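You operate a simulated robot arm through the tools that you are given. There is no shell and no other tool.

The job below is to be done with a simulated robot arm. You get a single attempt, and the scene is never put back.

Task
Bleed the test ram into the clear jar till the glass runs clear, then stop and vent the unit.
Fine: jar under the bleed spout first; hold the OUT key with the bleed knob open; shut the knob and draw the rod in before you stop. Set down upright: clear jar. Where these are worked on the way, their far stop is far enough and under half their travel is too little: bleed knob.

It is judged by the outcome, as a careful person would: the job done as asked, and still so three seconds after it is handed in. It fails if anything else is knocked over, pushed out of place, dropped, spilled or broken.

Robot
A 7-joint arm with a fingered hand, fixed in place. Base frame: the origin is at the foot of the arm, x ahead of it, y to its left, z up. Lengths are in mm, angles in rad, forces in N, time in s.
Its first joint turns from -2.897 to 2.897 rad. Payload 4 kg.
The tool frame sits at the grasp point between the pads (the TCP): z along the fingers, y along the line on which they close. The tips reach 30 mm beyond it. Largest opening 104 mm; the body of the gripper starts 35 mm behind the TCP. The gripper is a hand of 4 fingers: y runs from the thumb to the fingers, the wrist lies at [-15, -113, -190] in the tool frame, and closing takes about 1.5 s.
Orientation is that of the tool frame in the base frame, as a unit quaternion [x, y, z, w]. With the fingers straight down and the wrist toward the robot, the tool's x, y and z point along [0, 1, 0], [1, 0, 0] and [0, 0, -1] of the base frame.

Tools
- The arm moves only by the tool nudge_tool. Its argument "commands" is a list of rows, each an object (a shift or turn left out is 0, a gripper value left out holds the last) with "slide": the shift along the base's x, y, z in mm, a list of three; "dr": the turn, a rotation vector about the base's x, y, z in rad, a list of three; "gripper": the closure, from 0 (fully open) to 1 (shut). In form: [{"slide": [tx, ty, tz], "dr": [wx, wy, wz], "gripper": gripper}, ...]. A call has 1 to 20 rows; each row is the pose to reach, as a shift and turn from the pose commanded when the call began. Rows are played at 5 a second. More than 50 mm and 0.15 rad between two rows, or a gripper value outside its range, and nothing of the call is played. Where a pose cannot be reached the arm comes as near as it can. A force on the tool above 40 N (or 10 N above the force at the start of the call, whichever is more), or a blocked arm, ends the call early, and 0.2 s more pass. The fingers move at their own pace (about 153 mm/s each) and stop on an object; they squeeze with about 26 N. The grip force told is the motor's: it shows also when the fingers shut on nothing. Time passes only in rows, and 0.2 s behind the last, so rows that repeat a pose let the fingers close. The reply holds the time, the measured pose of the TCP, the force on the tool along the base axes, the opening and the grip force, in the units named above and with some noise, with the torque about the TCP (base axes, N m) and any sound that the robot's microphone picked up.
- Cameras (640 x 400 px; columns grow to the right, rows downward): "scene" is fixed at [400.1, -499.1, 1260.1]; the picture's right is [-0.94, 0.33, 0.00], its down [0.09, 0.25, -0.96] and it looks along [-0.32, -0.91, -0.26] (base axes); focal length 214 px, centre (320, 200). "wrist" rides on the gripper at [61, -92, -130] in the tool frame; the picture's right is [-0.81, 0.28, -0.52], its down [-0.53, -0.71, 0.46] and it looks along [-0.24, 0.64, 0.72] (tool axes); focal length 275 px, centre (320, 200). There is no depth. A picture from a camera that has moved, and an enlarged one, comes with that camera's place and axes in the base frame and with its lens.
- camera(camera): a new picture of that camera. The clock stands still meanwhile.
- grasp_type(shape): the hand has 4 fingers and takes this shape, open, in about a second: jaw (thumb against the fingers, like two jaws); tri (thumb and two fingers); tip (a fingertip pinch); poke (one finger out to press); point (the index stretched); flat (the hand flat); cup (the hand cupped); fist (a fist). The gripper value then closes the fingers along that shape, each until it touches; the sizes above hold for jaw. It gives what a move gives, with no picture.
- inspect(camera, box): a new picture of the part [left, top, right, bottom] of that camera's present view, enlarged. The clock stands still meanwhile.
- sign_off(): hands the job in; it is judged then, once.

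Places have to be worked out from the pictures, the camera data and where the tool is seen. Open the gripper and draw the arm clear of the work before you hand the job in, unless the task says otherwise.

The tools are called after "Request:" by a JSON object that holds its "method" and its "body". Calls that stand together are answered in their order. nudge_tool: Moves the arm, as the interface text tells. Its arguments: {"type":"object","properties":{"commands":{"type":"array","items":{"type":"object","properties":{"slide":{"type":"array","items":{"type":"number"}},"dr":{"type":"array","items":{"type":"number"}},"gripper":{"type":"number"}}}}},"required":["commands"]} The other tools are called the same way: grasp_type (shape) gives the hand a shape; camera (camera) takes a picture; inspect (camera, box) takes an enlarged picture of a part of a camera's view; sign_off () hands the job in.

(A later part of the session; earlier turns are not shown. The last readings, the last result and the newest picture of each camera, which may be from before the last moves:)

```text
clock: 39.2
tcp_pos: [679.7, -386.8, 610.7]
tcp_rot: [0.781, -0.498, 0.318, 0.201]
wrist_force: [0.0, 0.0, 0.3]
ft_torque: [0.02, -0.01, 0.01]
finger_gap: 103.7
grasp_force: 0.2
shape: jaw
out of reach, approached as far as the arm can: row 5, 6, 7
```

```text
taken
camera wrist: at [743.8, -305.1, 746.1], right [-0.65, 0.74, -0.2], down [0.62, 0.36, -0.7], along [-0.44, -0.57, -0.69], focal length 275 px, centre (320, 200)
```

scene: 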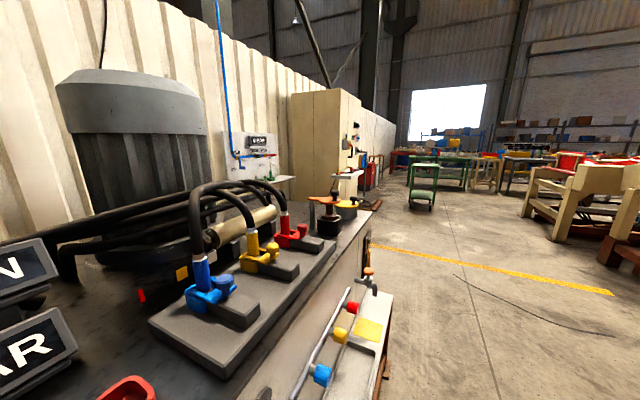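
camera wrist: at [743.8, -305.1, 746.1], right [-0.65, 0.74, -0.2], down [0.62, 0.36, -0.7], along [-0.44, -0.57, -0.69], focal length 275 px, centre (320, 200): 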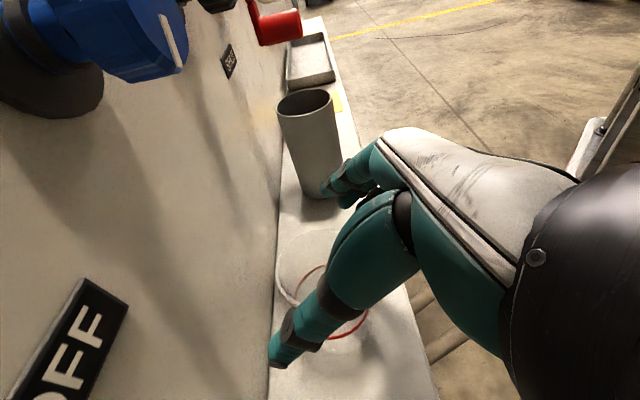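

Here the arm seems near full stretch rather than folded. A middle yaw (about −45°) should bring the wrist nearer; I raise slightly, yaw by +0.35 and try descending again.

Request:
{"method": "nudge_tool", "body": {"commands": [{"slide": [-6, 6, 20], "dr": [0, 0, 0]}, {"slide": [-8, 8, 40], "dr": [0, 0, 0.09]}, {"slide": [-8, 8, 45], "dr": [0, 0, 0.18]}, {"slide": [-8, 6, 45], "dr": [0, 0, 0.27]}, {"slide": [-8, 4, 45], "dr": [0, 0, 0.35]}, {"slide": [-8, 4, 45], "dr": [0, 0, 0.35]}]}}

Request:
{"method": "nudge_tool", "body": {"commands": [{"slide": [1, -2, -15]}, {"slide": [2, -4, -30]}, {"slide": [3, -6, -45]}, {"slide": [3, -6, -45]}]}}

Request:
{"method": "camera", "body": {"camera": "wrist"}}

```text
clock: 40.6
tcp_pos: [675.5, -382.4, 657.8]
tcp_rot: [0.856, -0.353, 0.349, 0.144]
wrist_force: [-0.5, -0.2, -0.3]
ft_torque: [-0.03, 0.01, -0.02]
finger_gap: 104.1
grasp_force: 0.0
shape: jaw
```

```text
clock: 41.6
tcp_pos: [677.8, -389.2, 617.2]
tcp_rot: [0.857, -0.353, 0.347, 0.143]
wrist_force: [0.4, 0.9, -0.4]
ft_torque: [0.0, -0.04, -0.01]
finger_gap: 104.0
grasp_force: 0.1
shape: jaw
out of reach, approached as far as the arm can: row 3, 4
```

```text
taken
camera wrist: at [708.4, -291.2, 752.0], right [-0.86, 0.47, -0.2], down [0.46, 0.55, -0.7], along [-0.22, -0.69, -0.69], focal length 275 px, centre (320, 200)
```

wrist: 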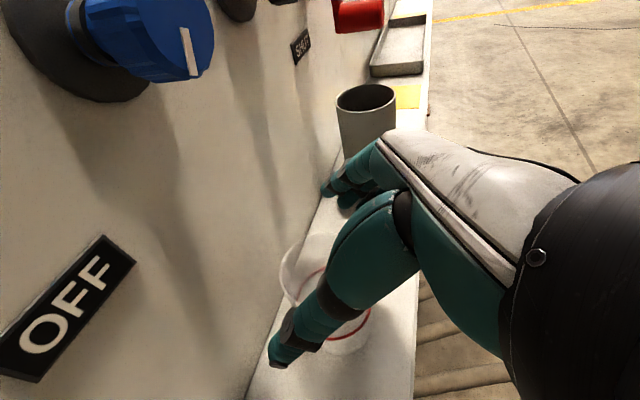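

The floor is now about z=617 and depends on tilt; steeper should go lower. There's room for a steeper hand under the spout, so I tilt 0.3 rad more and retry.

Request:
{"method": "nudge_tool", "body": {"commands": [{"slide": [-3, 3, 25], "dr": [0.0, 0.0, 0]}, {"slide": [-3, 3, 25], "dr": [0.07, 0.071, 0]}, {"slide": [-3, 3, 25], "dr": [0.141, 0.142, 0]}, {"slide": [-3, 3, 25], "dr": [0.211, 0.213, 0]}, {"slide": [-3, 3, 25], "dr": [0.211, 0.213, 0]}]}}

Request:
{"method": "nudge_tool", "body": {"commands": [{"slide": [2, -2, -15]}, {"slide": [4, -4, -30]}, {"slide": [6, -6, -45]}, {"slide": [6, -6, -60]}, {"slide": [6, -6, -70]}, {"slide": [6, -6, -70]}]}}

Request:
{"method": "camera", "body": {"camera": "wrist"}}

```text
clock: 42.8
tcp_pos: [673.8, -386.1, 642.4]
tcp_rot: [0.898, -0.371, 0.216, 0.089]
wrist_force: [0.0, -0.2, -0.1]
ft_torque: [-0.02, -0.02, -0.01]
finger_gap: 104.2
grasp_force: 0.1
shape: jaw
```

```text
clock: 44.2
tcp_pos: [680.7, -394.7, 574.9]
tcp_rot: [0.898, -0.372, 0.217, 0.089]
wrist_force: [0.4, 0.9, 0.2]
ft_torque: [0.0, -0.04, -0.02]
finger_gap: 104.0
grasp_force: 0.1
shape: jaw
out of reach, approached as far as the arm can: row 5, 6
```

```text
taken
camera wrist: at [742.0, -324.5, 717.9], right [-0.87, 0.48, 0.09], down [0.32, 0.69, -0.65], along [-0.37, -0.54, -0.76], focal length 275 px, centre (320, 200)
```

wrist: 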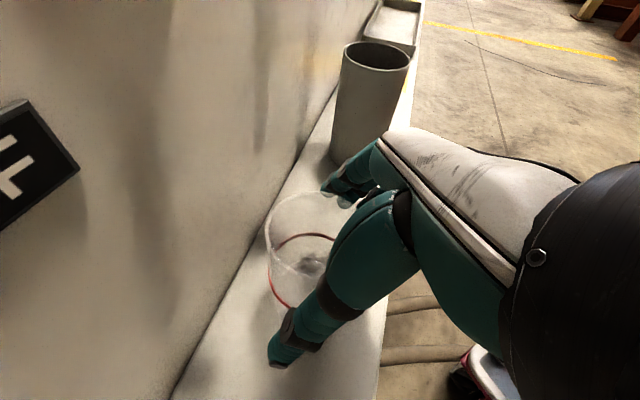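

The hand now sits around the jar (TCP 575, jar centre about 7 mm ahead, laterally centred). I close the fingers gently in place.

Request:
{"method": "nudge_tool", "body": {"commands": [{"gripper": 0.3}, {"gripper": 0.5}, {"gripper": 0.7}, {"gripper": 0.8}, {"gripper": 0.9}, {"gripper": 1}, {"gripper": 1}, {"gripper": 1}, {"gripper": 1}, {"gripper": 1}]}}

Request:
{"method": "camera", "body": {"camera": "wrist"}}

```text
clock: 46.4
tcp_pos: [681.6, -393.3, 574.8]
tcp_rot: [0.898, -0.372, 0.217, 0.089]
wrist_force: [-0.2, 0.2, 0.0]
ft_torque: [0.02, 0.01, 0.01]
finger_gap: 57.0
grasp_force: 25.9
shape: jaw
```

```text
taken
camera wrist: at [742.0, -324.4, 718.0], right [-0.87, 0.48, 0.09], down [0.31, 0.69, -0.65], along [-0.37, -0.54, -0.76], focal length 275 px, centre (320, 200)
```

wrist: 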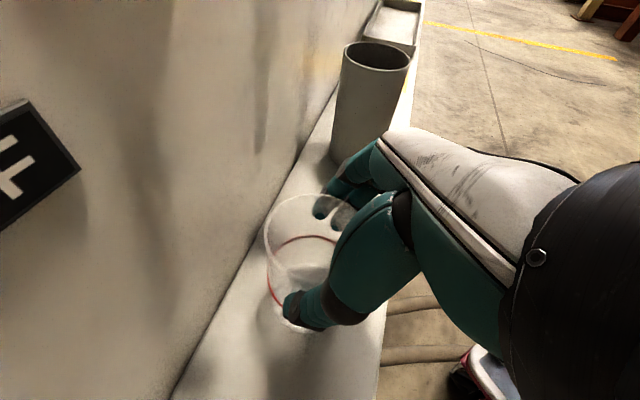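

The grip stops at 57 mm with 26 N: the jar is held. I lift gently 25 mm and check.

Request:
{"method": "nudge_tool", "body": {"commands": [{"slide": [0, 0, 8]}, {"slide": [0, 0, 16]}, {"slide": [0, 0, 25]}, {"slide": [0, 0, 25]}]}}

Request:
{"method": "camera", "body": {"camera": "wrist"}}

```text
clock: 47.4
tcp_pos: [680.0, -393.8, 599.7]
tcp_rot: [0.898, -0.372, 0.217, 0.089]
wrist_force: [-0.5, -0.1, -1.2]
ft_torque: [0.0, -0.01, 0.01]
finger_gap: 56.7
grasp_force: 25.6
shape: jaw
```

```text
taken
camera wrist: at [741.5, -324.5, 742.5], right [-0.87, 0.48, 0.09], down [0.31, 0.69, -0.65], along [-0.37, -0.54, -0.76], focal length 275 px, centre (320, 200)
```

wrist: 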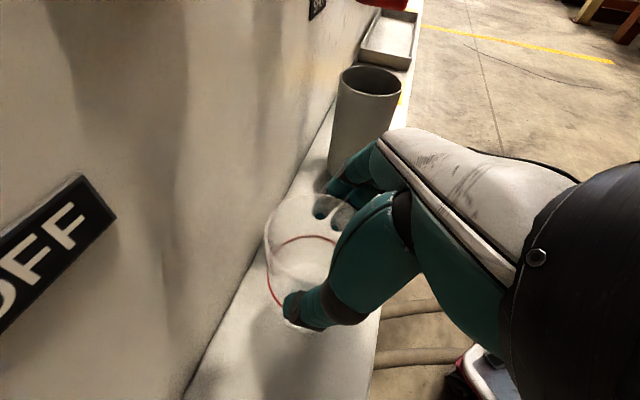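

The jar is up. I back it away from the panel to clear cup and levers, raising a bit.

Request:
{"method": "nudge_tool", "body": {"commands": [{"slide": [-12, 12, 6]}, {"slide": [-25, 25, 14]}, {"slide": [-38, 38, 24]}, {"slide": [-50, 50, 34]}, {"slide": [-60, 60, 42]}, {"slide": [-60, 60, 42]}]}}

Request:
{"method": "camera", "body": {"camera": "wrist"}}

```text
clock: 48.8
tcp_pos: [620.9, -332.0, 643.0]
tcp_rot: [0.898, -0.372, 0.217, 0.089]
wrist_force: [1.0, 0.2, -1.0]
ft_torque: [0.03, 0.0, 0.0]
finger_gap: 56.7
grasp_force: 26.4
shape: jaw
```

```text
taken
camera wrist: at [682.0, -263.7, 785.1], right [-0.87, 0.48, 0.09], down [0.32, 0.69, -0.65], along [-0.37, -0.54, -0.76], focal length 275 px, centre (320, 200)
```

wrist: 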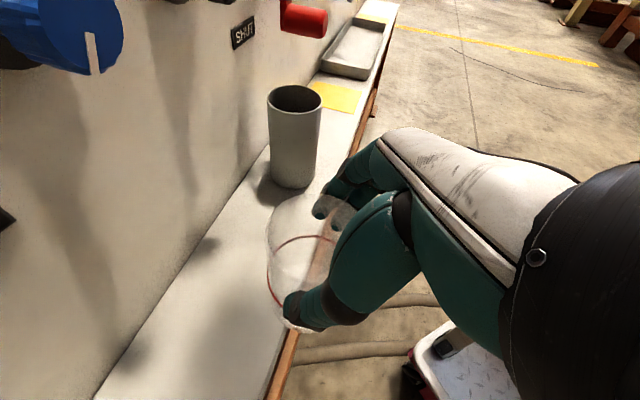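

No limit. I carry it to the right past the cup, yawing slightly.

Request:
{"method": "nudge_tool", "body": {"commands": [{"slide": [-30, -20, 5], "dr": [0, 0, -0.02]}, {"slide": [-60, -45, 10], "dr": [0, 0, -0.04]}, {"slide": [-85, -70, 15], "dr": [0, 0, -0.06]}, {"slide": [-110, -95, 20], "dr": [0, 0, -0.08]}, {"slide": [-130, -117, 20], "dr": [0, 0, -0.1]}, {"slide": [-150, -137, 20], "dr": [0, 0, -0.12]}, {"slide": [-150, -137, 20], "dr": [0, 0, -0.12]}]}}

Request:
{"method": "camera", "body": {"camera": "wrist"}}

```text
clock: 50.4
tcp_pos: [468.1, -471.9, 660.9]
tcp_rot: [0.875, -0.424, 0.211, 0.102]
wrist_force: [0.2, 0.1, -0.8]
ft_torque: [0.03, 0.02, 0.01]
finger_gap: 56.7
grasp_force: 26.1
shape: jaw
```

```text
taken
camera wrist: at [538.2, -409.7, 803.9], right [-0.81, 0.58, 0.09], down [0.4, 0.65, -0.65], along [-0.44, -0.49, -0.76], focal length 275 px, centre (320, 200)
```

wrist: 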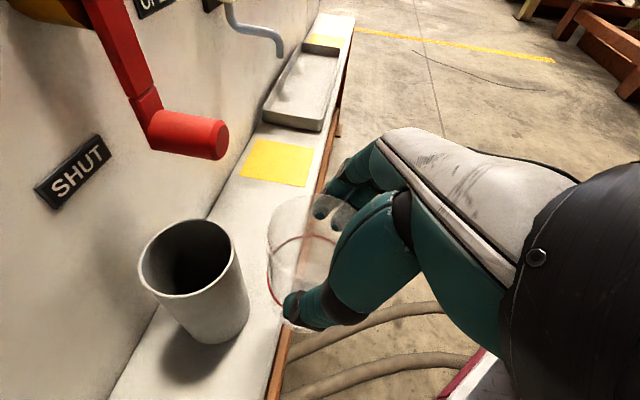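

Everything matches: spout tip ≈(362,-722,660), patch centre ≈(366,-725). I carry the jar on to in front of the spout and lower it below spout height there.

Request:
{"method": "nudge_tool", "body": {"commands": [{"slide": [-25, -25, 0], "dr": [0, 0, -0.015]}, {"slide": [-50, -50, 0], "dr": [0, 0, -0.03]}, {"slide": [-75, -75, 0], "dr": [0, 0, -0.045]}, {"slide": [-100, -100, -5], "dr": [0, 0, -0.06]}, {"slide": [-125, -125, -15], "dr": [0, 0, -0.075]}, {"slide": [-150, -150, -25], "dr": [0, 0, -0.09]}, {"slide": [-178, -174, -40], "dr": [0, 0, -0.1]}, {"slide": [-178, -174, -56], "dr": [0, 0, -0.1]}, {"slide": [-178, -174, -56], "dr": [0, 0, -0.1]}]}}

Request:
{"method": "camera", "body": {"camera": "wrist"}}

```text
clock: 52.4
tcp_pos: [292.8, -644.7, 605.6]
tcp_rot: [0.852, -0.467, 0.205, 0.113]
wrist_force: [0.2, 0.6, -0.6]
ft_torque: [0.0, 0.0, 0.0]
finger_gap: 56.9
grasp_force: 26.1
shape: jaw
```

```text
taken
camera wrist: at [367.8, -590.4, 749.6], right [-0.75, 0.66, 0.09], down [0.46, 0.61, -0.65], along [-0.48, -0.44, -0.76], focal length 275 px, centre (320, 200)
```

wrist: 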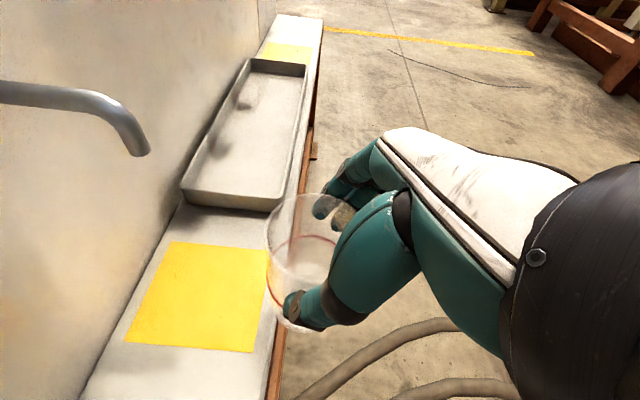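

No limits; the jar is in front of the patch and below the spout. I lower to just above shelf level and slide it in, aiming for the jar about 8 mm short of the spout centre so the hand clears the spout.

Request:
{"method": "nudge_tool", "body": {"commands": [{"slide": [0, 0, -10]}, {"slide": [0, 0, -19]}, {"slide": [13, -15, -19]}, {"slide": [26, -30, -19]}, {"slide": [40, -45, -19]}, {"slide": [53, -60, -19]}, {"slide": [53, -60, -19]}]}}

Request:
{"method": "camera", "body": {"camera": "wrist"}}

```text
clock: 54.0
tcp_pos: [345.3, -705.4, 584.1]
tcp_rot: [0.852, -0.468, 0.205, 0.113]
wrist_force: [-0.9, -0.8, -0.6]
ft_torque: [0.0, -0.03, -0.03]
finger_gap: 56.7
grasp_force: 25.7
shape: jaw
```

```text
taken
camera wrist: at [419.5, -652.0, 728.5], right [-0.75, 0.66, 0.09], down [0.46, 0.61, -0.65], along [-0.48, -0.44, -0.76], focal length 275 px, centre (320, 200)
```

wrist: 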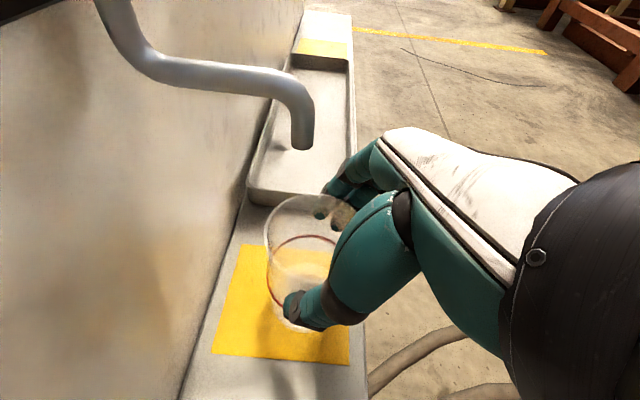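

The spout tip is above the jar mouth (≈5 mm off its centre). I lower the last 9–10 mm to the shelf.

Request:
{"method": "nudge_tool", "body": {"commands": [{"slide": [0, 0, -4]}, {"slide": [0, 0, -7]}, {"slide": [0, 0, -9]}, {"slide": [0, 0, -10]}, {"slide": [0, 0, -10]}]}}

Request:
{"method": "inspect", "body": {"camera": "wrist", "box": [200, 180, 400, 380]}}

```text
clock: 55.2
tcp_pos: [346.0, -705.8, 577.9]
tcp_rot: [0.852, -0.468, 0.206, 0.112]
wrist_force: [-0.6, 0.6, -0.5]
ft_torque: [0.01, 0.02, 0.02]
finger_gap: 56.8
grasp_force: 25.7
shape: jaw
```

```text
2.00 times, centred on (300, 280) of wrist
camera zoom: at [420.0, -651.2, 719.5], right [-0.75, 0.66, 0.09], down [0.46, 0.61, -0.65], along [-0.48, -0.44, -0.76], focal length 551 px, centre (360, 40)
```

zoom: 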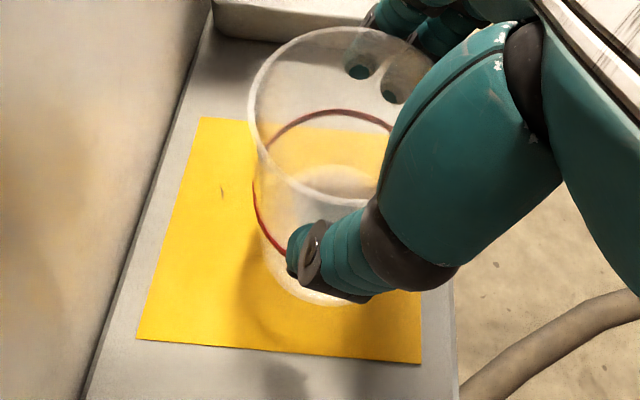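

No contact force yet; I lower a few more mm in small steps.

Request:
{"method": "nudge_tool", "body": {"commands": [{"slide": [0, 0, -1]}, {"slide": [0, 0, -2]}, {"slide": [0, 0, -3]}, {"slide": [0, 0, -3]}]}}

```text
clock: 56.2
tcp_pos: [345.6, -705.7, 575.9]
tcp_rot: [0.852, -0.468, 0.206, 0.113]
wrist_force: [-0.2, -0.7, 3.2]
ft_torque: [-0.1, 0.02, 0.02]
finger_gap: 56.8
grasp_force: 26.2
shape: jaw
```

Upward force of 3 N: the jar stands on the shelf. I open the fingers.

Request:
{"method": "nudge_tool", "body": {"commands": [{"gripper": 0.45}, {"gripper": 0.3}, {"gripper": 0.15}, {"gripper": 0}, {"gripper": 0}, {"gripper": 0}, {"gripper": 0}]}}

Request:
{"method": "camera", "body": {"camera": "wrist"}}

```text
clock: 57.8
tcp_pos: [344.9, -705.3, 574.2]
tcp_rot: [0.853, -0.468, 0.205, 0.112]
wrist_force: [-0.2, 0.2, -0.2]
ft_torque: [0.02, 0.01, -0.03]
finger_gap: 103.7
grasp_force: 0.1
shape: jaw
```

```text
taken
camera wrist: at [419.8, -650.7, 717.2], right [-0.75, 0.66, 0.09], down [0.46, 0.61, -0.65], along [-0.48, -0.44, -0.76], focal length 275 px, centre (320, 200)
```

wrist: 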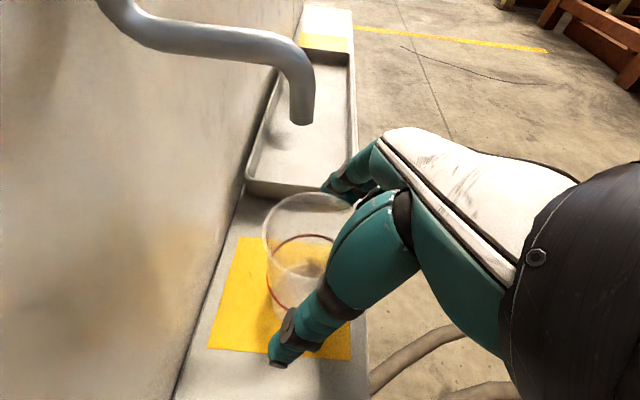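

The jar stands free under the spout. I draw the hand straight back from the jar, away from the panel.

Request:
{"method": "nudge_tool", "body": {"commands": [{"slide": [-13, 21, 2]}, {"slide": [-27, 42, 4]}, {"slide": [-40, 63, 10]}, {"slide": [-54, 84, 20]}, {"slide": [-65, 105, 40]}, {"slide": [-70, 115, 70]}, {"slide": [-70, 115, 70]}]}}

Request:
{"method": "camera", "body": {"camera": "wrist"}}

```text
clock: 59.4
tcp_pos: [276.2, -590.5, 645.5]
tcp_rot: [0.852, -0.468, 0.205, 0.113]
wrist_force: [-1.0, 0.9, -0.7]
ft_torque: [0.02, -0.01, -0.01]
finger_gap: 103.9
grasp_force: 0.0
shape: jaw
```

```text
taken
camera wrist: at [349.5, -536.8, 788.4], right [-0.75, 0.66, 0.09], down [0.46, 0.61, -0.65], along [-0.48, -0.44, -0.76], focal length 275 px, centre (320, 200)
```

wrist: 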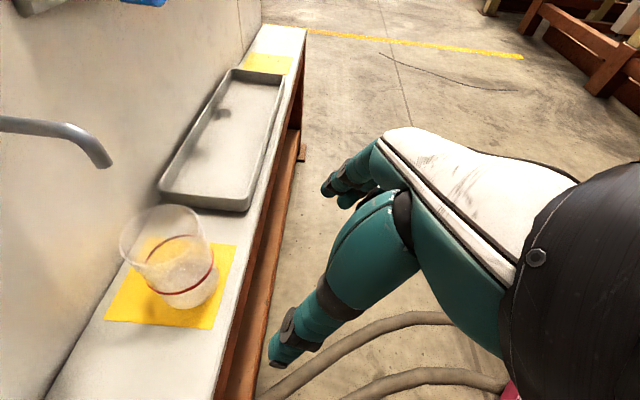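

The jar stands upright on the patch. Now the bleed knob; I look at the "tri" hand shape to see how it would suit a small knob.

Request:
{"method": "grasp_type", "body": {"shape": "tri"}}

Request:
{"method": "camera", "body": {"camera": "wrist"}}

```text
clock: 60.3
tcp_pos: [275.4, -591.1, 645.8]
tcp_rot: [0.852, -0.467, 0.206, 0.113]
wrist_force: [0.0, 0.3, 0.7]
ft_torque: [-0.02, -0.01, -0.05]
finger_gap: 103.6
grasp_force: 0.0
shape: tri
```

```text
taken
camera wrist: at [349.5, -537.0, 788.2], right [-0.75, 0.66, 0.09], down [0.46, 0.61, -0.65], along [-0.48, -0.44, -0.76], focal length 275 px, centre (320, 200)
```

wrist: 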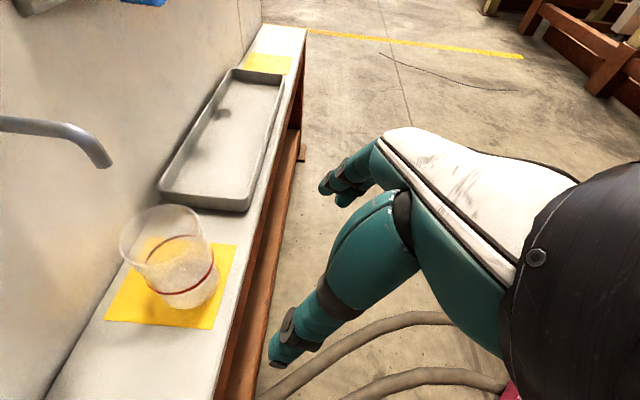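

Thumb and two fingers remain out. I close part way in the free air to see where the tips meet relative to the TCP.

Request:
{"method": "nudge_tool", "body": {"commands": [{"gripper": 0.6}, {"gripper": 0.6}, {"gripper": 0.6}, {"gripper": 0.6}, {"gripper": 0.6}]}}

Request:
{"method": "inspect", "body": {"camera": "wrist", "box": [240, 110, 480, 400]}}

```text
clock: 61.5
tcp_pos: [274.8, -591.0, 645.8]
tcp_rot: [0.852, -0.467, 0.205, 0.114]
wrist_force: [-0.6, -0.6, 0.3]
ft_torque: [0.03, 0.01, 0.0]
finger_gap: 42.0
grasp_force: 0.1
shape: tri
```

```text
1.38 times, centred on (360, 255) of wrist
camera zoom: at [349.5, -537.0, 788.2], right [-0.75, 0.66, 0.09], down [0.46, 0.61, -0.65], along [-0.48, -0.44, -0.76], focal length 380 px, centre (265, 124)
```

zoom: 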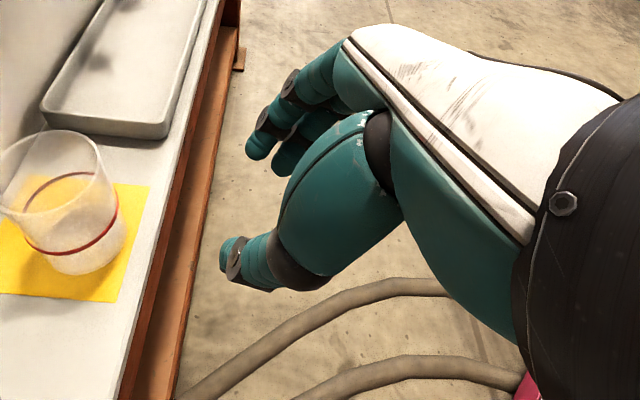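

Tips meet around the TCP axis as expected (value 0.6 ≈ 42 mm). I now reorient: fingers horizontal toward the panel, thumb above, and go in front of the bleed knob at height ≈835 with a stand-off.

Request:
{"method": "nudge_tool", "body": {"commands": [{"slide": [2, -5, 20], "dr": [0.02, -0.109, -0.061], "gripper": 0.35}, {"slide": [4, -10, 40], "dr": [0.039, -0.218, -0.123]}, {"slide": [6, -15, 60], "dr": [0.059, -0.327, -0.184]}, {"slide": [8, -20, 80], "dr": [0.078, -0.436, -0.246]}, {"slide": [10, -25, 100], "dr": [0.098, -0.545, -0.307]}, {"slide": [12, -32, 120], "dr": [0.117, -0.654, -0.369]}, {"slide": [15, -40, 140], "dr": [0.137, -0.763, -0.43]}, {"slide": [18, -48, 160], "dr": [0.157, -0.872, -0.492]}, {"slide": [21, -56, 175], "dr": [0.176, -0.981, -0.553]}, {"slide": [24, -64, 185], "dr": [0.196, -1.09, -0.614]}, {"slide": [27, -72, 195], "dr": [0.215, -1.199, -0.676]}, {"slide": [30, -80, 195], "dr": [0.235, -1.309, -0.737]}, {"slide": [30, -80, 195], "dr": [0.254, -1.418, -0.799]}, {"slide": [30, -80, 195], "dr": [0.254, -1.418, -0.799]}]}}

Request:
{"method": "camera", "body": {"camera": "wrist"}}

```text
clock: 64.5
tcp_pos: [305.7, -670.3, 837.2]
tcp_rot: [-0.295, 0.716, -0.585, 0.243]
wrist_force: [0.0, -0.6, 0.7]
ft_torque: [-0.01, 0.01, -0.02]
finger_gap: 67.3
grasp_force: 0.1
shape: tri
```

```text
taken
camera wrist: at [184.1, -635.0, 953.8], right [0.18, 0.97, -0.17], down [0.79, -0.04, 0.61], along [0.59, -0.24, -0.77], focal length 275 px, centre (320, 200)
```

wrist: 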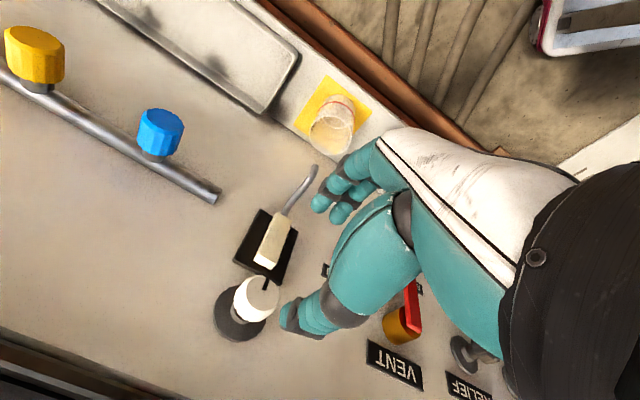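

No limit here. I zoom on the knob, glass and fingers to align.

Request:
{"method": "inspect", "body": {"camera": "wrist", "box": [190, 140, 390, 360]}}

```text
1.82 times, centred on (290, 250) of wrist
camera zoom: at [184.1, -635.0, 953.8], right [0.18, 0.97, -0.17], down [0.79, -0.04, 0.61], along [0.59, -0.24, -0.77], focal length 500 px, centre (374, 109)
```

zoom: 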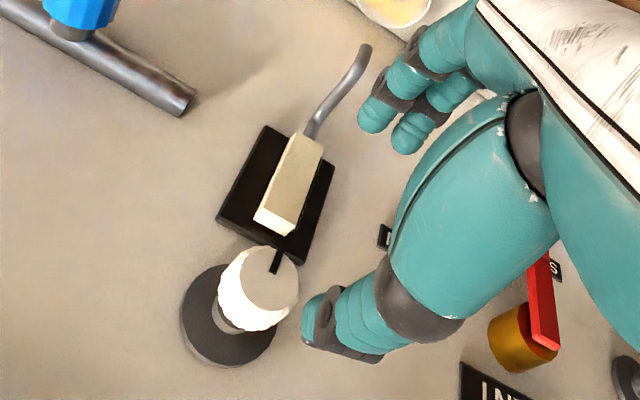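

Knob axis: l≈-262, z≈831, front face at n≈788; glass top below it at z≈781. I narrow the fingers to about 52 mm and approach to ~40 mm short, then check alignment.

Request:
{"method": "nudge_tool", "body": {"commands": [{"slide": [10, -11, -1], "gripper": 0.5}, {"slide": [20, -22, -2]}, {"slide": [30, -33, -3]}, {"slide": [39, -45, -3]}, {"slide": [39, -45, -3]}]}}

Request:
{"method": "inspect", "body": {"camera": "wrist", "box": [190, 140, 390, 360]}}

```text
clock: 65.7
tcp_pos: [343.1, -714.0, 836.5]
tcp_rot: [-0.296, 0.715, -0.584, 0.243]
wrist_force: [0.0, 0.5, 0.8]
ft_torque: [-0.02, 0.0, -0.01]
finger_gap: 52.3
grasp_force: 0.0
shape: tri
```

```text
1.82 times, centred on (290, 250) of wrist
camera zoom: at [222.3, -678.9, 951.4], right [0.18, 0.97, -0.17], down [0.79, -0.04, 0.61], along [0.58, -0.24, -0.78], focal length 500 px, centre (374, 109)
```

zoom: 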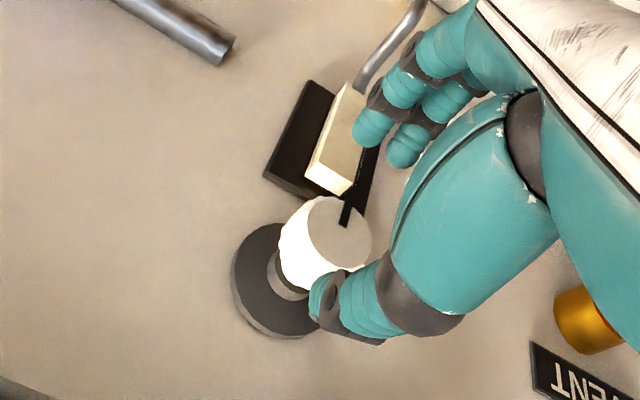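

Aligned within ~2 mm. I advance the last 42 mm so the fingers bracket the knob.

Request:
{"method": "nudge_tool", "body": {"commands": [{"slide": [8, -8, -1]}, {"slide": [16, -16, -2]}, {"slide": [24, -24, -2]}, {"slide": [30, -30, -2]}, {"slide": [30, -30, -2]}]}}

Request:
{"method": "inspect", "body": {"camera": "wrist", "box": [240, 100, 440, 320]}}

```text
clock: 66.9
tcp_pos: [375.3, -744.2, 834.3]
tcp_rot: [-0.295, 0.716, -0.585, 0.242]
wrist_force: [0.1, -0.3, -0.3]
ft_torque: [0.02, 0.03, 0.0]
finger_gap: 52.5
grasp_force: 0.1
shape: tri
```

```text
1.82 times, centred on (340, 210) of wrist
camera zoom: at [254.0, -709.3, 948.8], right [0.18, 0.97, -0.17], down [0.79, -0.04, 0.61], along [0.58, -0.24, -0.78], focal length 500 px, centre (284, 182)
```

zoom: 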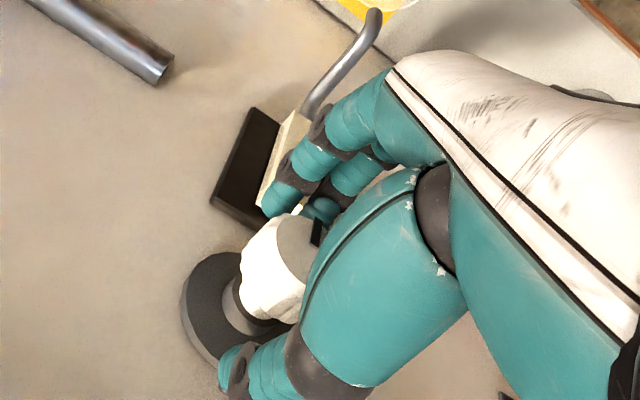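

The knob sits between thumb and fingers. I close to grip it.

Request:
{"method": "nudge_tool", "body": {"commands": [{"gripper": 0.6}, {"gripper": 0.7}, {"gripper": 0.8}, {"gripper": 0.9}, {"gripper": 1}, {"gripper": 1}, {"gripper": 1}]}}

Request:
{"method": "inspect", "body": {"camera": "wrist", "box": [240, 100, 440, 320]}}

```text
clock: 68.5
tcp_pos: [375.8, -745.4, 833.9]
tcp_rot: [-0.295, 0.715, -0.585, 0.242]
wrist_force: [5.1, -7.8, 0.3]
ft_torque: [0.12, 0.11, -0.04]
finger_gap: 26.3
grasp_force: 26.8
shape: tri
```

```text
1.82 times, centred on (340, 210) of wrist
camera zoom: at [254.2, -709.6, 948.8], right [0.18, 0.97, -0.17], down [0.79, -0.04, 0.61], along [0.58, -0.24, -0.78], focal length 500 px, centre (284, 182)
```

zoom: 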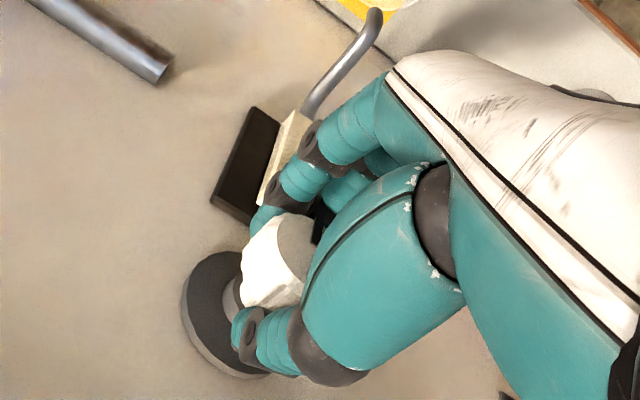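

Gripped (gap 26 mm). I try turning counter-clockwise (as seen from the front), 0.5 rad, and read the torque.

Request:
{"method": "nudge_tool", "body": {"commands": [{"slide": [0, 0, 0], "dr": [-0.085, 0.085, 0]}, {"slide": [0.5, 0.5, 0], "dr": [-0.17, 0.17, 0]}, {"slide": [0.8, 0.8, 0], "dr": [-0.255, 0.255, 0]}, {"slide": [1, 1, 0], "dr": [-0.34, 0.34, 0]}, {"slide": [1, 1, 0], "dr": [-0.34, 0.34, 0]}]}}

Request:
{"method": "inspect", "body": {"camera": "wrist", "box": [220, 80, 420, 300]}}

```text
clock: 69.7
tcp_pos: [377.3, -743.4, 834.1]
tcp_rot: [0.427, -0.637, 0.639, -0.065]
wrist_force: [21.1, 3.5, -9.9]
ft_torque: [0.7, -0.2, 0.39]
finger_gap: 25.6
grasp_force: 25.8
shape: tri
```

```text
1.82 times, centred on (320, 190) of wrist
camera zoom: at [298.6, -665.2, 963.4], right [0.06, 0.85, -0.52], down [0.95, 0.12, 0.29], along [0.31, -0.51, -0.8], focal length 500 px, centre (320, 218)
```

zoom: 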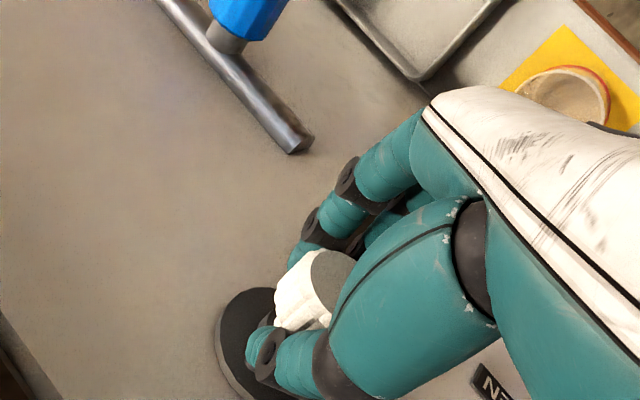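

Torque rose to ~0.6 N·m and some side force appeared; I look closer at the knob's pointer.

Request:
{"method": "inspect", "body": {"camera": "wrist", "box": [280, 160, 350, 210]}}

Request:
{"method": "camera", "body": {"camera": "scene"}}

```text
8.00 times, centred on (315, 185) of wrist
camera zoom: at [298.6, -665.2, 963.4], right [0.06, 0.85, -0.52], down [0.95, 0.12, 0.29], along [0.31, -0.51, -0.8], focal length 2202 px, centre (360, 320)
```

zoom: 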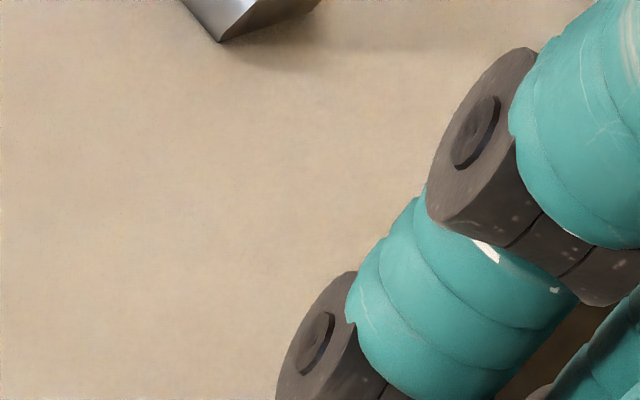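

```text
taken
```

scene: 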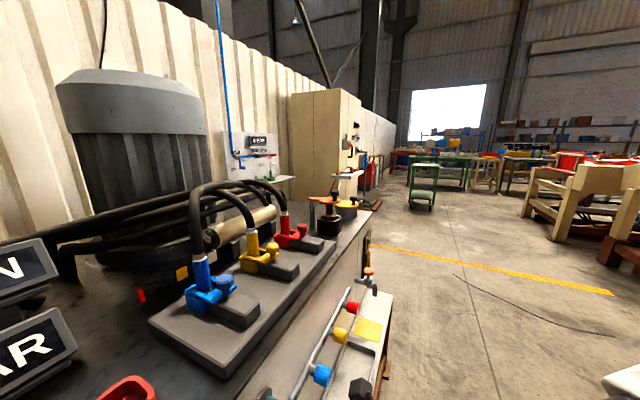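

I aim the zoom properly at the knob face.

Request:
{"method": "inspect", "body": {"camera": "wrist", "box": [290, 205, 360, 255]}}

```text
8.00 times, centred on (325, 230) of wrist
camera zoom: at [298.6, -665.2, 963.4], right [0.06, 0.85, -0.52], down [0.95, 0.12, 0.29], along [0.31, -0.51, -0.8], focal length 2202 px, centre (280, -40)
```

zoom: 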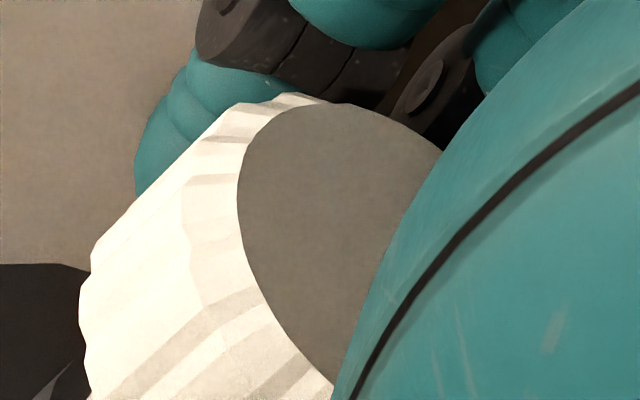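

The pointer has not come along (it would be at the top of the face in view), so this direction seems stopped. I turn back and try clockwise.

Request:
{"method": "nudge_tool", "body": {"commands": [{"slide": [0, 0, 0], "dr": [0.085, -0.085, 0]}, {"slide": [-0.5, -0.5, 0], "dr": [0.17, -0.17, 0]}, {"slide": [-0.8, -0.8, 0], "dr": [0.255, -0.255, 0]}, {"slide": [-1, -1, 0], "dr": [0.34, -0.34, 0]}, {"slide": [-1, -1, 0], "dr": [0.34, -0.34, 0]}]}}

Request:
{"method": "inspect", "body": {"camera": "wrist", "box": [280, 180, 380, 250]}}

```text
clock: 70.9
tcp_pos: [373.9, -746.0, 834.0]
tcp_rot: [-0.294, 0.716, -0.585, 0.241]
wrist_force: [8.3, -12.8, -0.1]
ft_torque: [0.06, 0.14, -0.03]
finger_gap: 25.3
grasp_force: 26.1
shape: tri
```

```text
5.71 times, centred on (330, 215) of wrist
camera zoom: at [252.9, -710.4, 949.0], right [0.18, 0.97, -0.17], down [0.79, -0.04, 0.61], along [0.58, -0.24, -0.78], focal length 1573 px, centre (263, 114)
```

zoom: 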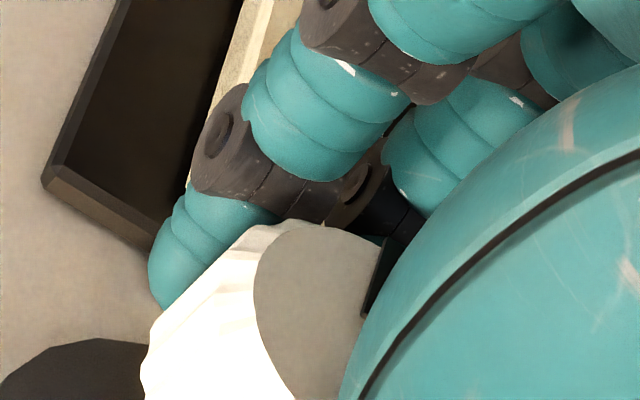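

The pointer is still as at first. Now clockwise by 0.5 rad.

Request:
{"method": "nudge_tool", "body": {"commands": [{"slide": [0, 0, 0], "dr": [0.085, -0.085, 0]}, {"slide": [-0.5, -0.5, 0], "dr": [0.17, -0.17, 0]}, {"slide": [-0.8, -0.8, 0], "dr": [0.255, -0.255, 0]}, {"slide": [-1, -1, 0], "dr": [0.34, -0.34, 0]}, {"slide": [-1, -1, 0], "dr": [0.34, -0.34, 0]}]}}

Request:
{"method": "inspect", "body": {"camera": "wrist", "box": [260, 160, 380, 250]}}

```text
clock: 72.1
tcp_pos: [373.2, -745.1, 833.7]
tcp_rot: [-0.147, 0.753, -0.497, 0.405]
wrist_force: [7.4, -16.2, -6.3]
ft_torque: [0.1, 0.16, -0.03]
finger_gap: 25.2
grasp_force: 25.7
shape: tri
```

```text
4.44 times, centred on (320, 205) of wrist
camera zoom: at [219.3, -744.0, 906.6], right [0.17, 0.96, 0.23], down [0.55, -0.28, 0.79], along [0.82, 0.0, -0.58], focal length 1224 px, centre (320, 178)
```

zoom: 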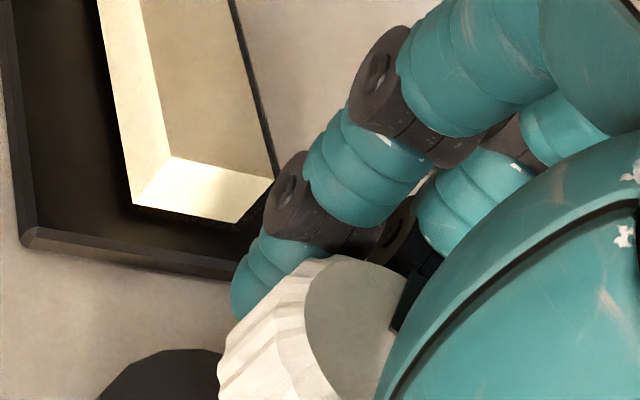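

The knob turned along with the hand clockwise with little resistance. I keep turning clockwise.

Request:
{"method": "nudge_tool", "body": {"commands": [{"slide": [-0.4, -0.4, 0], "dr": [0.085, -0.085, 0]}, {"slide": [-0.8, -0.8, -0.5], "dr": [0.17, -0.17, 0]}, {"slide": [-1, -1, -1], "dr": [0.255, -0.255, 0]}, {"slide": [-1.2, -1.2, -1.3], "dr": [0.34, -0.34, 0]}, {"slide": [-1.4, -1.4, -1.6], "dr": [0.425, -0.425, 0]}, {"slide": [-1.4, -1.4, -1.6], "dr": [0.425, -0.425, 0]}]}}

Request:
{"method": "inspect", "body": {"camera": "wrist", "box": [260, 140, 400, 250]}}

```text
clock: 73.0
tcp_pos: [371.9, -743.2, 837.8]
tcp_rot: [-0.017, 0.755, -0.403, 0.517]
wrist_force: [14.3, -24.3, -20.8]
ft_torque: [0.04, 0.24, 0.12]
finger_gap: 22.9
grasp_force: 26.1
shape: tri
out of reach, approached as far as the arm can: row 4
stopped in row 4: the force on the tool passed its limit at 46 N (the readings are from after the stop); the commanded pose is now the measured one
```

```text
3.64 times, centred on (330, 195) of wrist
camera zoom: at [205.3, -754.6, 866.0], right [0.07, 0.85, 0.52], down [0.33, -0.51, 0.79], along [0.94, 0.11, -0.32], focal length 1001 px, centre (284, 218)
```

zoom: 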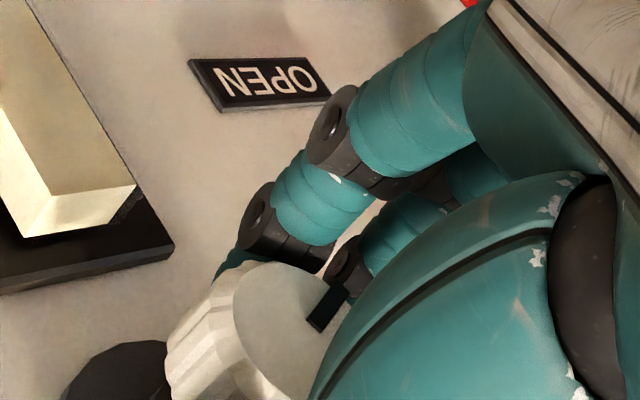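

The arm ran to a limit here with the knob turned about 0.88 rad. I open, back off from the knob, and look at it.

Request:
{"method": "nudge_tool", "body": {"commands": [{"gripper": 0.5}, {"gripper": 0.5}, {"slide": [-10, 10, 0], "gripper": 0.5}, {"slide": [-22, 22, 0]}, {"slide": [-36, 36, 0]}, {"slide": [-36, 36, 0]}]}}

Request:
{"method": "camera", "body": {"camera": "wrist"}}

```text
clock: 74.4
tcp_pos: [338.5, -706.0, 839.2]
tcp_rot: [-0.017, 0.754, -0.403, 0.518]
wrist_force: [-0.6, 0.8, -0.8]
ft_torque: [0.03, 0.0, -0.02]
finger_gap: 51.6
grasp_force: 0.0
shape: tri
```

```text
taken
camera wrist: at [170.0, -716.9, 866.9], right [0.07, 0.85, 0.52], down [0.33, -0.51, 0.79], along [0.94, 0.12, -0.32], focal length 275 px, centre (320, 200)
```

wrist: 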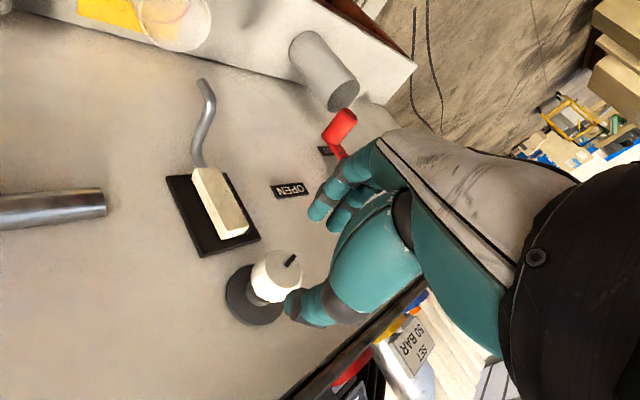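

I zoom on the knob to read its pointer.

Request:
{"method": "inspect", "body": {"camera": "wrist", "box": [210, 150, 330, 340]}}

```text
2.11 times, centred on (270, 245) of wrist
camera zoom: at [170.0, -716.9, 866.9], right [0.07, 0.85, 0.52], down [0.33, -0.51, 0.79], along [0.94, 0.12, -0.32], focal length 580 px, centre (425, 105)
```

zoom: 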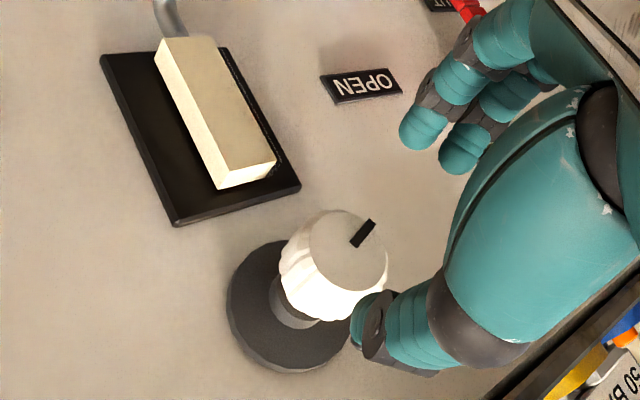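

The knob has turned roughly 55°. I roll the hand back (counter-clockwise) while clear of the knob, to take a new hold.

Request:
{"method": "nudge_tool", "body": {"commands": [{"slide": [0, 0, 0], "dr": [-0.095, 0.095, 0]}, {"slide": [1, -1, -1], "dr": [-0.19, 0.19, 0]}, {"slide": [2, -2, -2], "dr": [-0.285, 0.285, 0]}, {"slide": [3, -3, -3], "dr": [-0.38, 0.38, 0]}, {"slide": [4, -4, -4], "dr": [-0.475, 0.475, 0]}, {"slide": [4, -5, -5], "dr": [-0.57, 0.57, 0]}, {"slide": [4, -5, -5.5], "dr": [-0.665, 0.665, 0]}, {"slide": [4, -5, -5.5], "dr": [-0.76, 0.76, 0]}, {"slide": [4, -5, -5.5], "dr": [-0.855, 0.855, 0]}, {"slide": [4, -5, -5.5], "dr": [-0.95, 0.95, 0]}, {"slide": [4, -5, -5.5], "dr": [-1.045, 1.045, 0]}, {"slide": [4, -5, -5.5], "dr": [-1.045, 1.045, 0]}]}}

Request:
{"method": "camera", "body": {"camera": "wrist"}}

```text
clock: 77.0
tcp_pos: [263.3, -711.1, 841.4]
tcp_rot: [0.455, -0.588, 0.667, -0.055]
wrist_force: [-0.2, -0.7, -0.4]
ft_torque: [-0.02, -0.03, -0.01]
finger_gap: 52.0
grasp_force: 0.1
shape: tri
out of reach, approached as far as the arm can: row 7, 9, 10, 11, 12
```

```text
taken
camera wrist: at [182.9, -625.2, 963.8], right [-0.01, 0.79, -0.61], down [0.94, 0.21, 0.26], along [0.33, -0.58, -0.75], focal length 275 px, centre (320, 200)
```

wrist: 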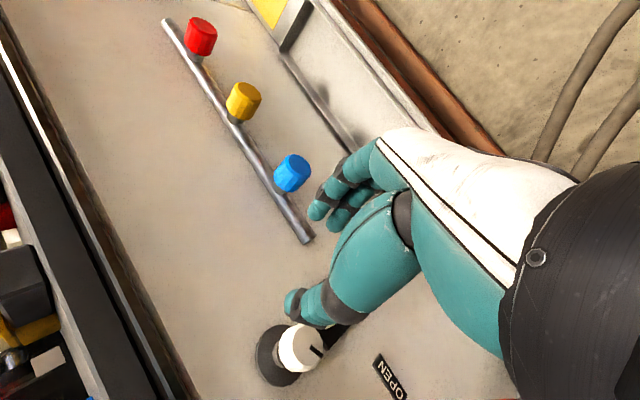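

The roll-back ran the arm into its inner limit and shifted sideways (no contact). I move to the stand-off in front of the knob and check.

Request:
{"method": "nudge_tool", "body": {"commands": [{"slide": [20, 5, 0]}, {"slide": [40, 5, -2]}, {"slide": [60, 3, -5]}, {"slide": [80, 0, -8]}, {"slide": [80, 0, -8]}]}}

Request:
{"method": "camera", "body": {"camera": "wrist"}}

```text
clock: 78.2
tcp_pos: [305.5, -714.9, 832.6]
tcp_rot: [0.457, -0.574, 0.675, -0.077]
wrist_force: [0.3, 0.0, 0.2]
ft_torque: [0.0, 0.05, -0.02]
finger_gap: 51.6
grasp_force: 0.0
shape: tri
out of reach, approached as far as the arm can: row 1, 2, 3, 4, 5
```

```text
taken
camera wrist: at [217.2, -631.2, 951.5], right [-0.02, 0.78, -0.62], down [0.92, 0.25, 0.29], along [0.38, -0.57, -0.73], focal length 275 px, centre (320, 200)
```

wrist: 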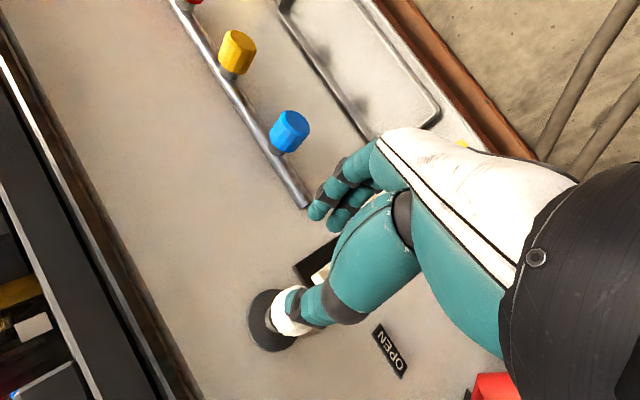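

I reduce the roll-back to about −0.25 rad and restore the tilt while moving to the stand-off.

Request:
{"method": "nudge_tool", "body": {"commands": [{"slide": [0, 0, 0], "dr": [0.097, -0.046, -0.03]}, {"slide": [10, 2, 0], "dr": [0.194, -0.092, -0.061]}, {"slide": [24, 3, 1], "dr": [0.292, -0.138, -0.091]}, {"slide": [36.5, 3.4, 1.4], "dr": [0.292, -0.138, -0.091]}, {"slide": [36.5, 3.4, 1.4], "dr": [0.292, -0.138, -0.091]}]}}

Request:
{"method": "camera", "body": {"camera": "wrist"}}

```text
clock: 79.4
tcp_pos: [330.2, -715.8, 840.6]
tcp_rot: [-0.367, 0.677, -0.618, 0.159]
wrist_force: [0.0, 0.5, 0.0]
ft_torque: [-0.01, -0.03, 0.03]
finger_gap: 51.9
grasp_force: 0.0
shape: tri
out of reach, approached as far as the arm can: row 2, 3, 4, 5
```

```text
taken
camera wrist: at [228.3, -660.1, 965.6], right [0.12, 0.93, -0.36], down [0.88, 0.07, 0.47], along [0.46, -0.37, -0.81], focal length 275 px, centre (320, 200)
```

wrist: 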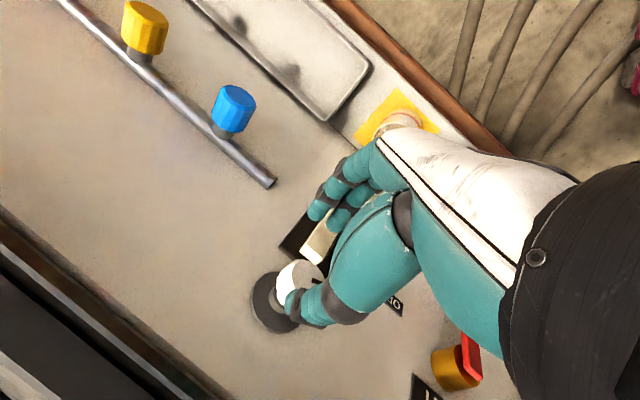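

Still slightly limited; I return to the neutral roll (thumb straight above), which worked before.

Request:
{"method": "nudge_tool", "body": {"commands": [{"slide": [-5, 10, 0], "dr": [0.06, -0.06, 0]}, {"slide": [-5, 15, -2], "dr": [0.12, -0.12, 0]}, {"slide": [-5, 15, -4], "dr": [0.177, -0.177, 0]}, {"slide": [3, 10, -6], "dr": [0.177, -0.177, 0]}, {"slide": [11.3, 3.8, -6.6], "dr": [0.177, -0.177, 0]}, {"slide": [11.3, 3.8, -6.6], "dr": [0.177, -0.177, 0]}]}}

Request:
{"method": "camera", "body": {"camera": "wrist"}}

```text
clock: 80.8
tcp_pos: [341.8, -710.8, 834.3]
tcp_rot: [-0.295, 0.715, -0.586, 0.242]
wrist_force: [0.1, 0.1, -0.2]
ft_torque: [0.0, 0.02, -0.01]
finger_gap: 52.0
grasp_force: 0.0
shape: tri
```

```text
taken
camera wrist: at [220.4, -677.0, 948.7], right [0.18, 0.97, -0.17], down [0.79, -0.04, 0.61], along [0.58, -0.24, -0.78], focal length 275 px, centre (320, 200)
```

wrist: 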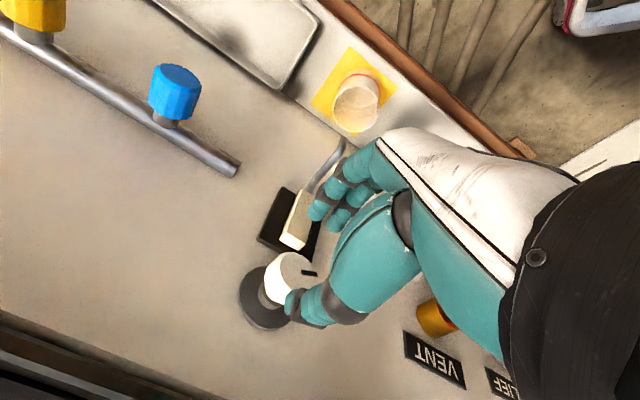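

Good, exact pose. The pointer now points to the left-down in the world. I go in and grip again.

Request:
{"method": "nudge_tool", "body": {"commands": [{"slide": [10, -10, 0]}, {"slide": [20, -20, 0]}, {"slide": [32, -32, 0]}, {"slide": [32, -32, 0], "gripper": 0.6}, {"slide": [32, -32, 0], "gripper": 0.8}, {"slide": [32, -32, 0], "gripper": 1}, {"slide": [32, -32, 0], "gripper": 1}, {"slide": [32, -32, 0], "gripper": 1}, {"slide": [32, -32, 0], "gripper": 1}]}}

Request:
{"method": "nudge_tool", "body": {"commands": [{"slide": [-0.3, -0.3, 0], "dr": [0.085, -0.085, 0]}, {"slide": [-0.6, -0.6, 0], "dr": [0.17, -0.17, 0]}, {"slide": [-0.9, -0.9, -0.2], "dr": [0.255, -0.255, 0]}, {"slide": [-1.2, -1.2, -0.5], "dr": [0.34, -0.34, 0]}, {"slide": [-1.4, -1.4, -0.8], "dr": [0.425, -0.425, 0]}, {"slide": [-1.4, -1.4, -0.8], "dr": [0.425, -0.425, 0]}]}}

Request:
{"method": "inspect", "body": {"camera": "wrist", "box": [260, 140, 400, 250]}}

```text
clock: 82.8
tcp_pos: [373.6, -744.0, 833.0]
tcp_rot: [-0.296, 0.715, -0.585, 0.243]
wrist_force: [3.9, -8.1, -0.6]
ft_torque: [0.05, 0.1, -0.06]
finger_gap: 26.5
grasp_force: 26.1
shape: tri
```

```text
clock: 84.2
tcp_pos: [371.0, -745.7, 832.4]
tcp_rot: [-0.108, 0.755, -0.47, 0.444]
wrist_force: [-3.2, -15.9, -12.2]
ft_torque: [-0.09, 0.61, -0.19]
finger_gap: 25.3
grasp_force: 25.9
shape: tri
```

```text
3.64 times, centred on (330, 195) of wrist
camera zoom: at [211.3, -750.2, 892.9], right [0.14, 0.94, 0.32], down [0.48, -0.35, 0.8], along [0.86, 0.04, -0.5], focal length 1001 px, centre (284, 218)
```

zoom: 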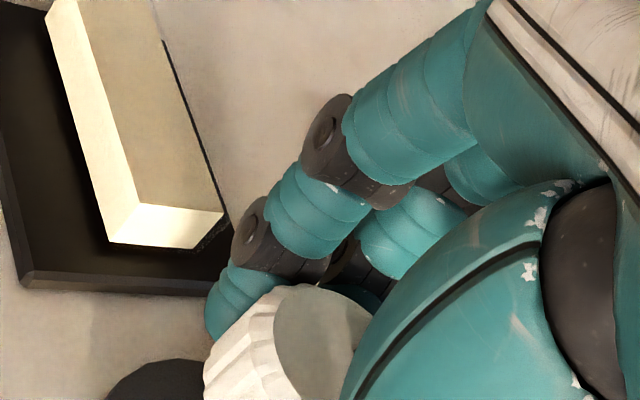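

Torque about the knob axis rose to ~0.5 N·m like at the other stop, so the far stop is likely reached. I release, back off and read the pointer.

Request:
{"method": "nudge_tool", "body": {"commands": [{"gripper": 0.5}, {"gripper": 0.5}, {"gripper": 0.5}, {"slide": [-12, 12, 0]}, {"slide": [-24, 24, 0]}, {"slide": [-36, 36, 0]}, {"slide": [-36, 36, 0]}]}}

Request:
{"method": "camera", "body": {"camera": "wrist"}}

Request:
{"method": "inspect", "body": {"camera": "wrist", "box": [200, 150, 340, 340]}}

```text
clock: 85.8
tcp_pos: [336.4, -707.7, 832.4]
tcp_rot: [-0.11, 0.755, -0.471, 0.443]
wrist_force: [-0.3, 0.0, -0.1]
ft_torque: [-0.04, -0.01, 0.02]
finger_gap: 51.8
grasp_force: 0.0
shape: tri
```

```text
taken
camera wrist: at [175.9, -711.5, 893.2], right [0.14, 0.94, 0.32], down [0.48, -0.35, 0.8], along [0.86, 0.04, -0.5], focal length 275 px, centre (320, 200)
```

wrist: 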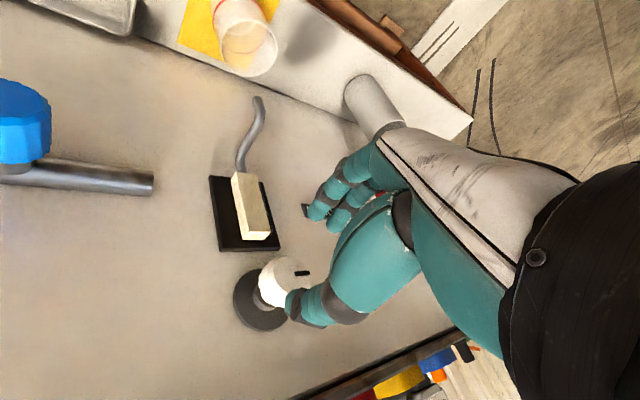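

```text
2.11 times, centred on (270, 245) of wrist
camera zoom: at [175.9, -711.5, 893.2], right [0.14, 0.94, 0.32], down [0.48, -0.35, 0.8], along [0.86, 0.04, -0.5], focal length 580 px, centre (425, 105)
```

zoom: 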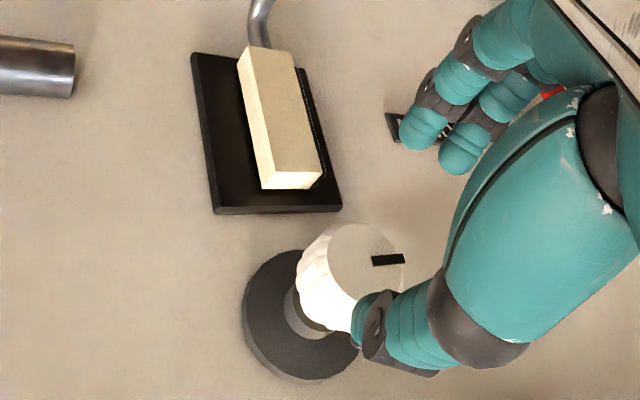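

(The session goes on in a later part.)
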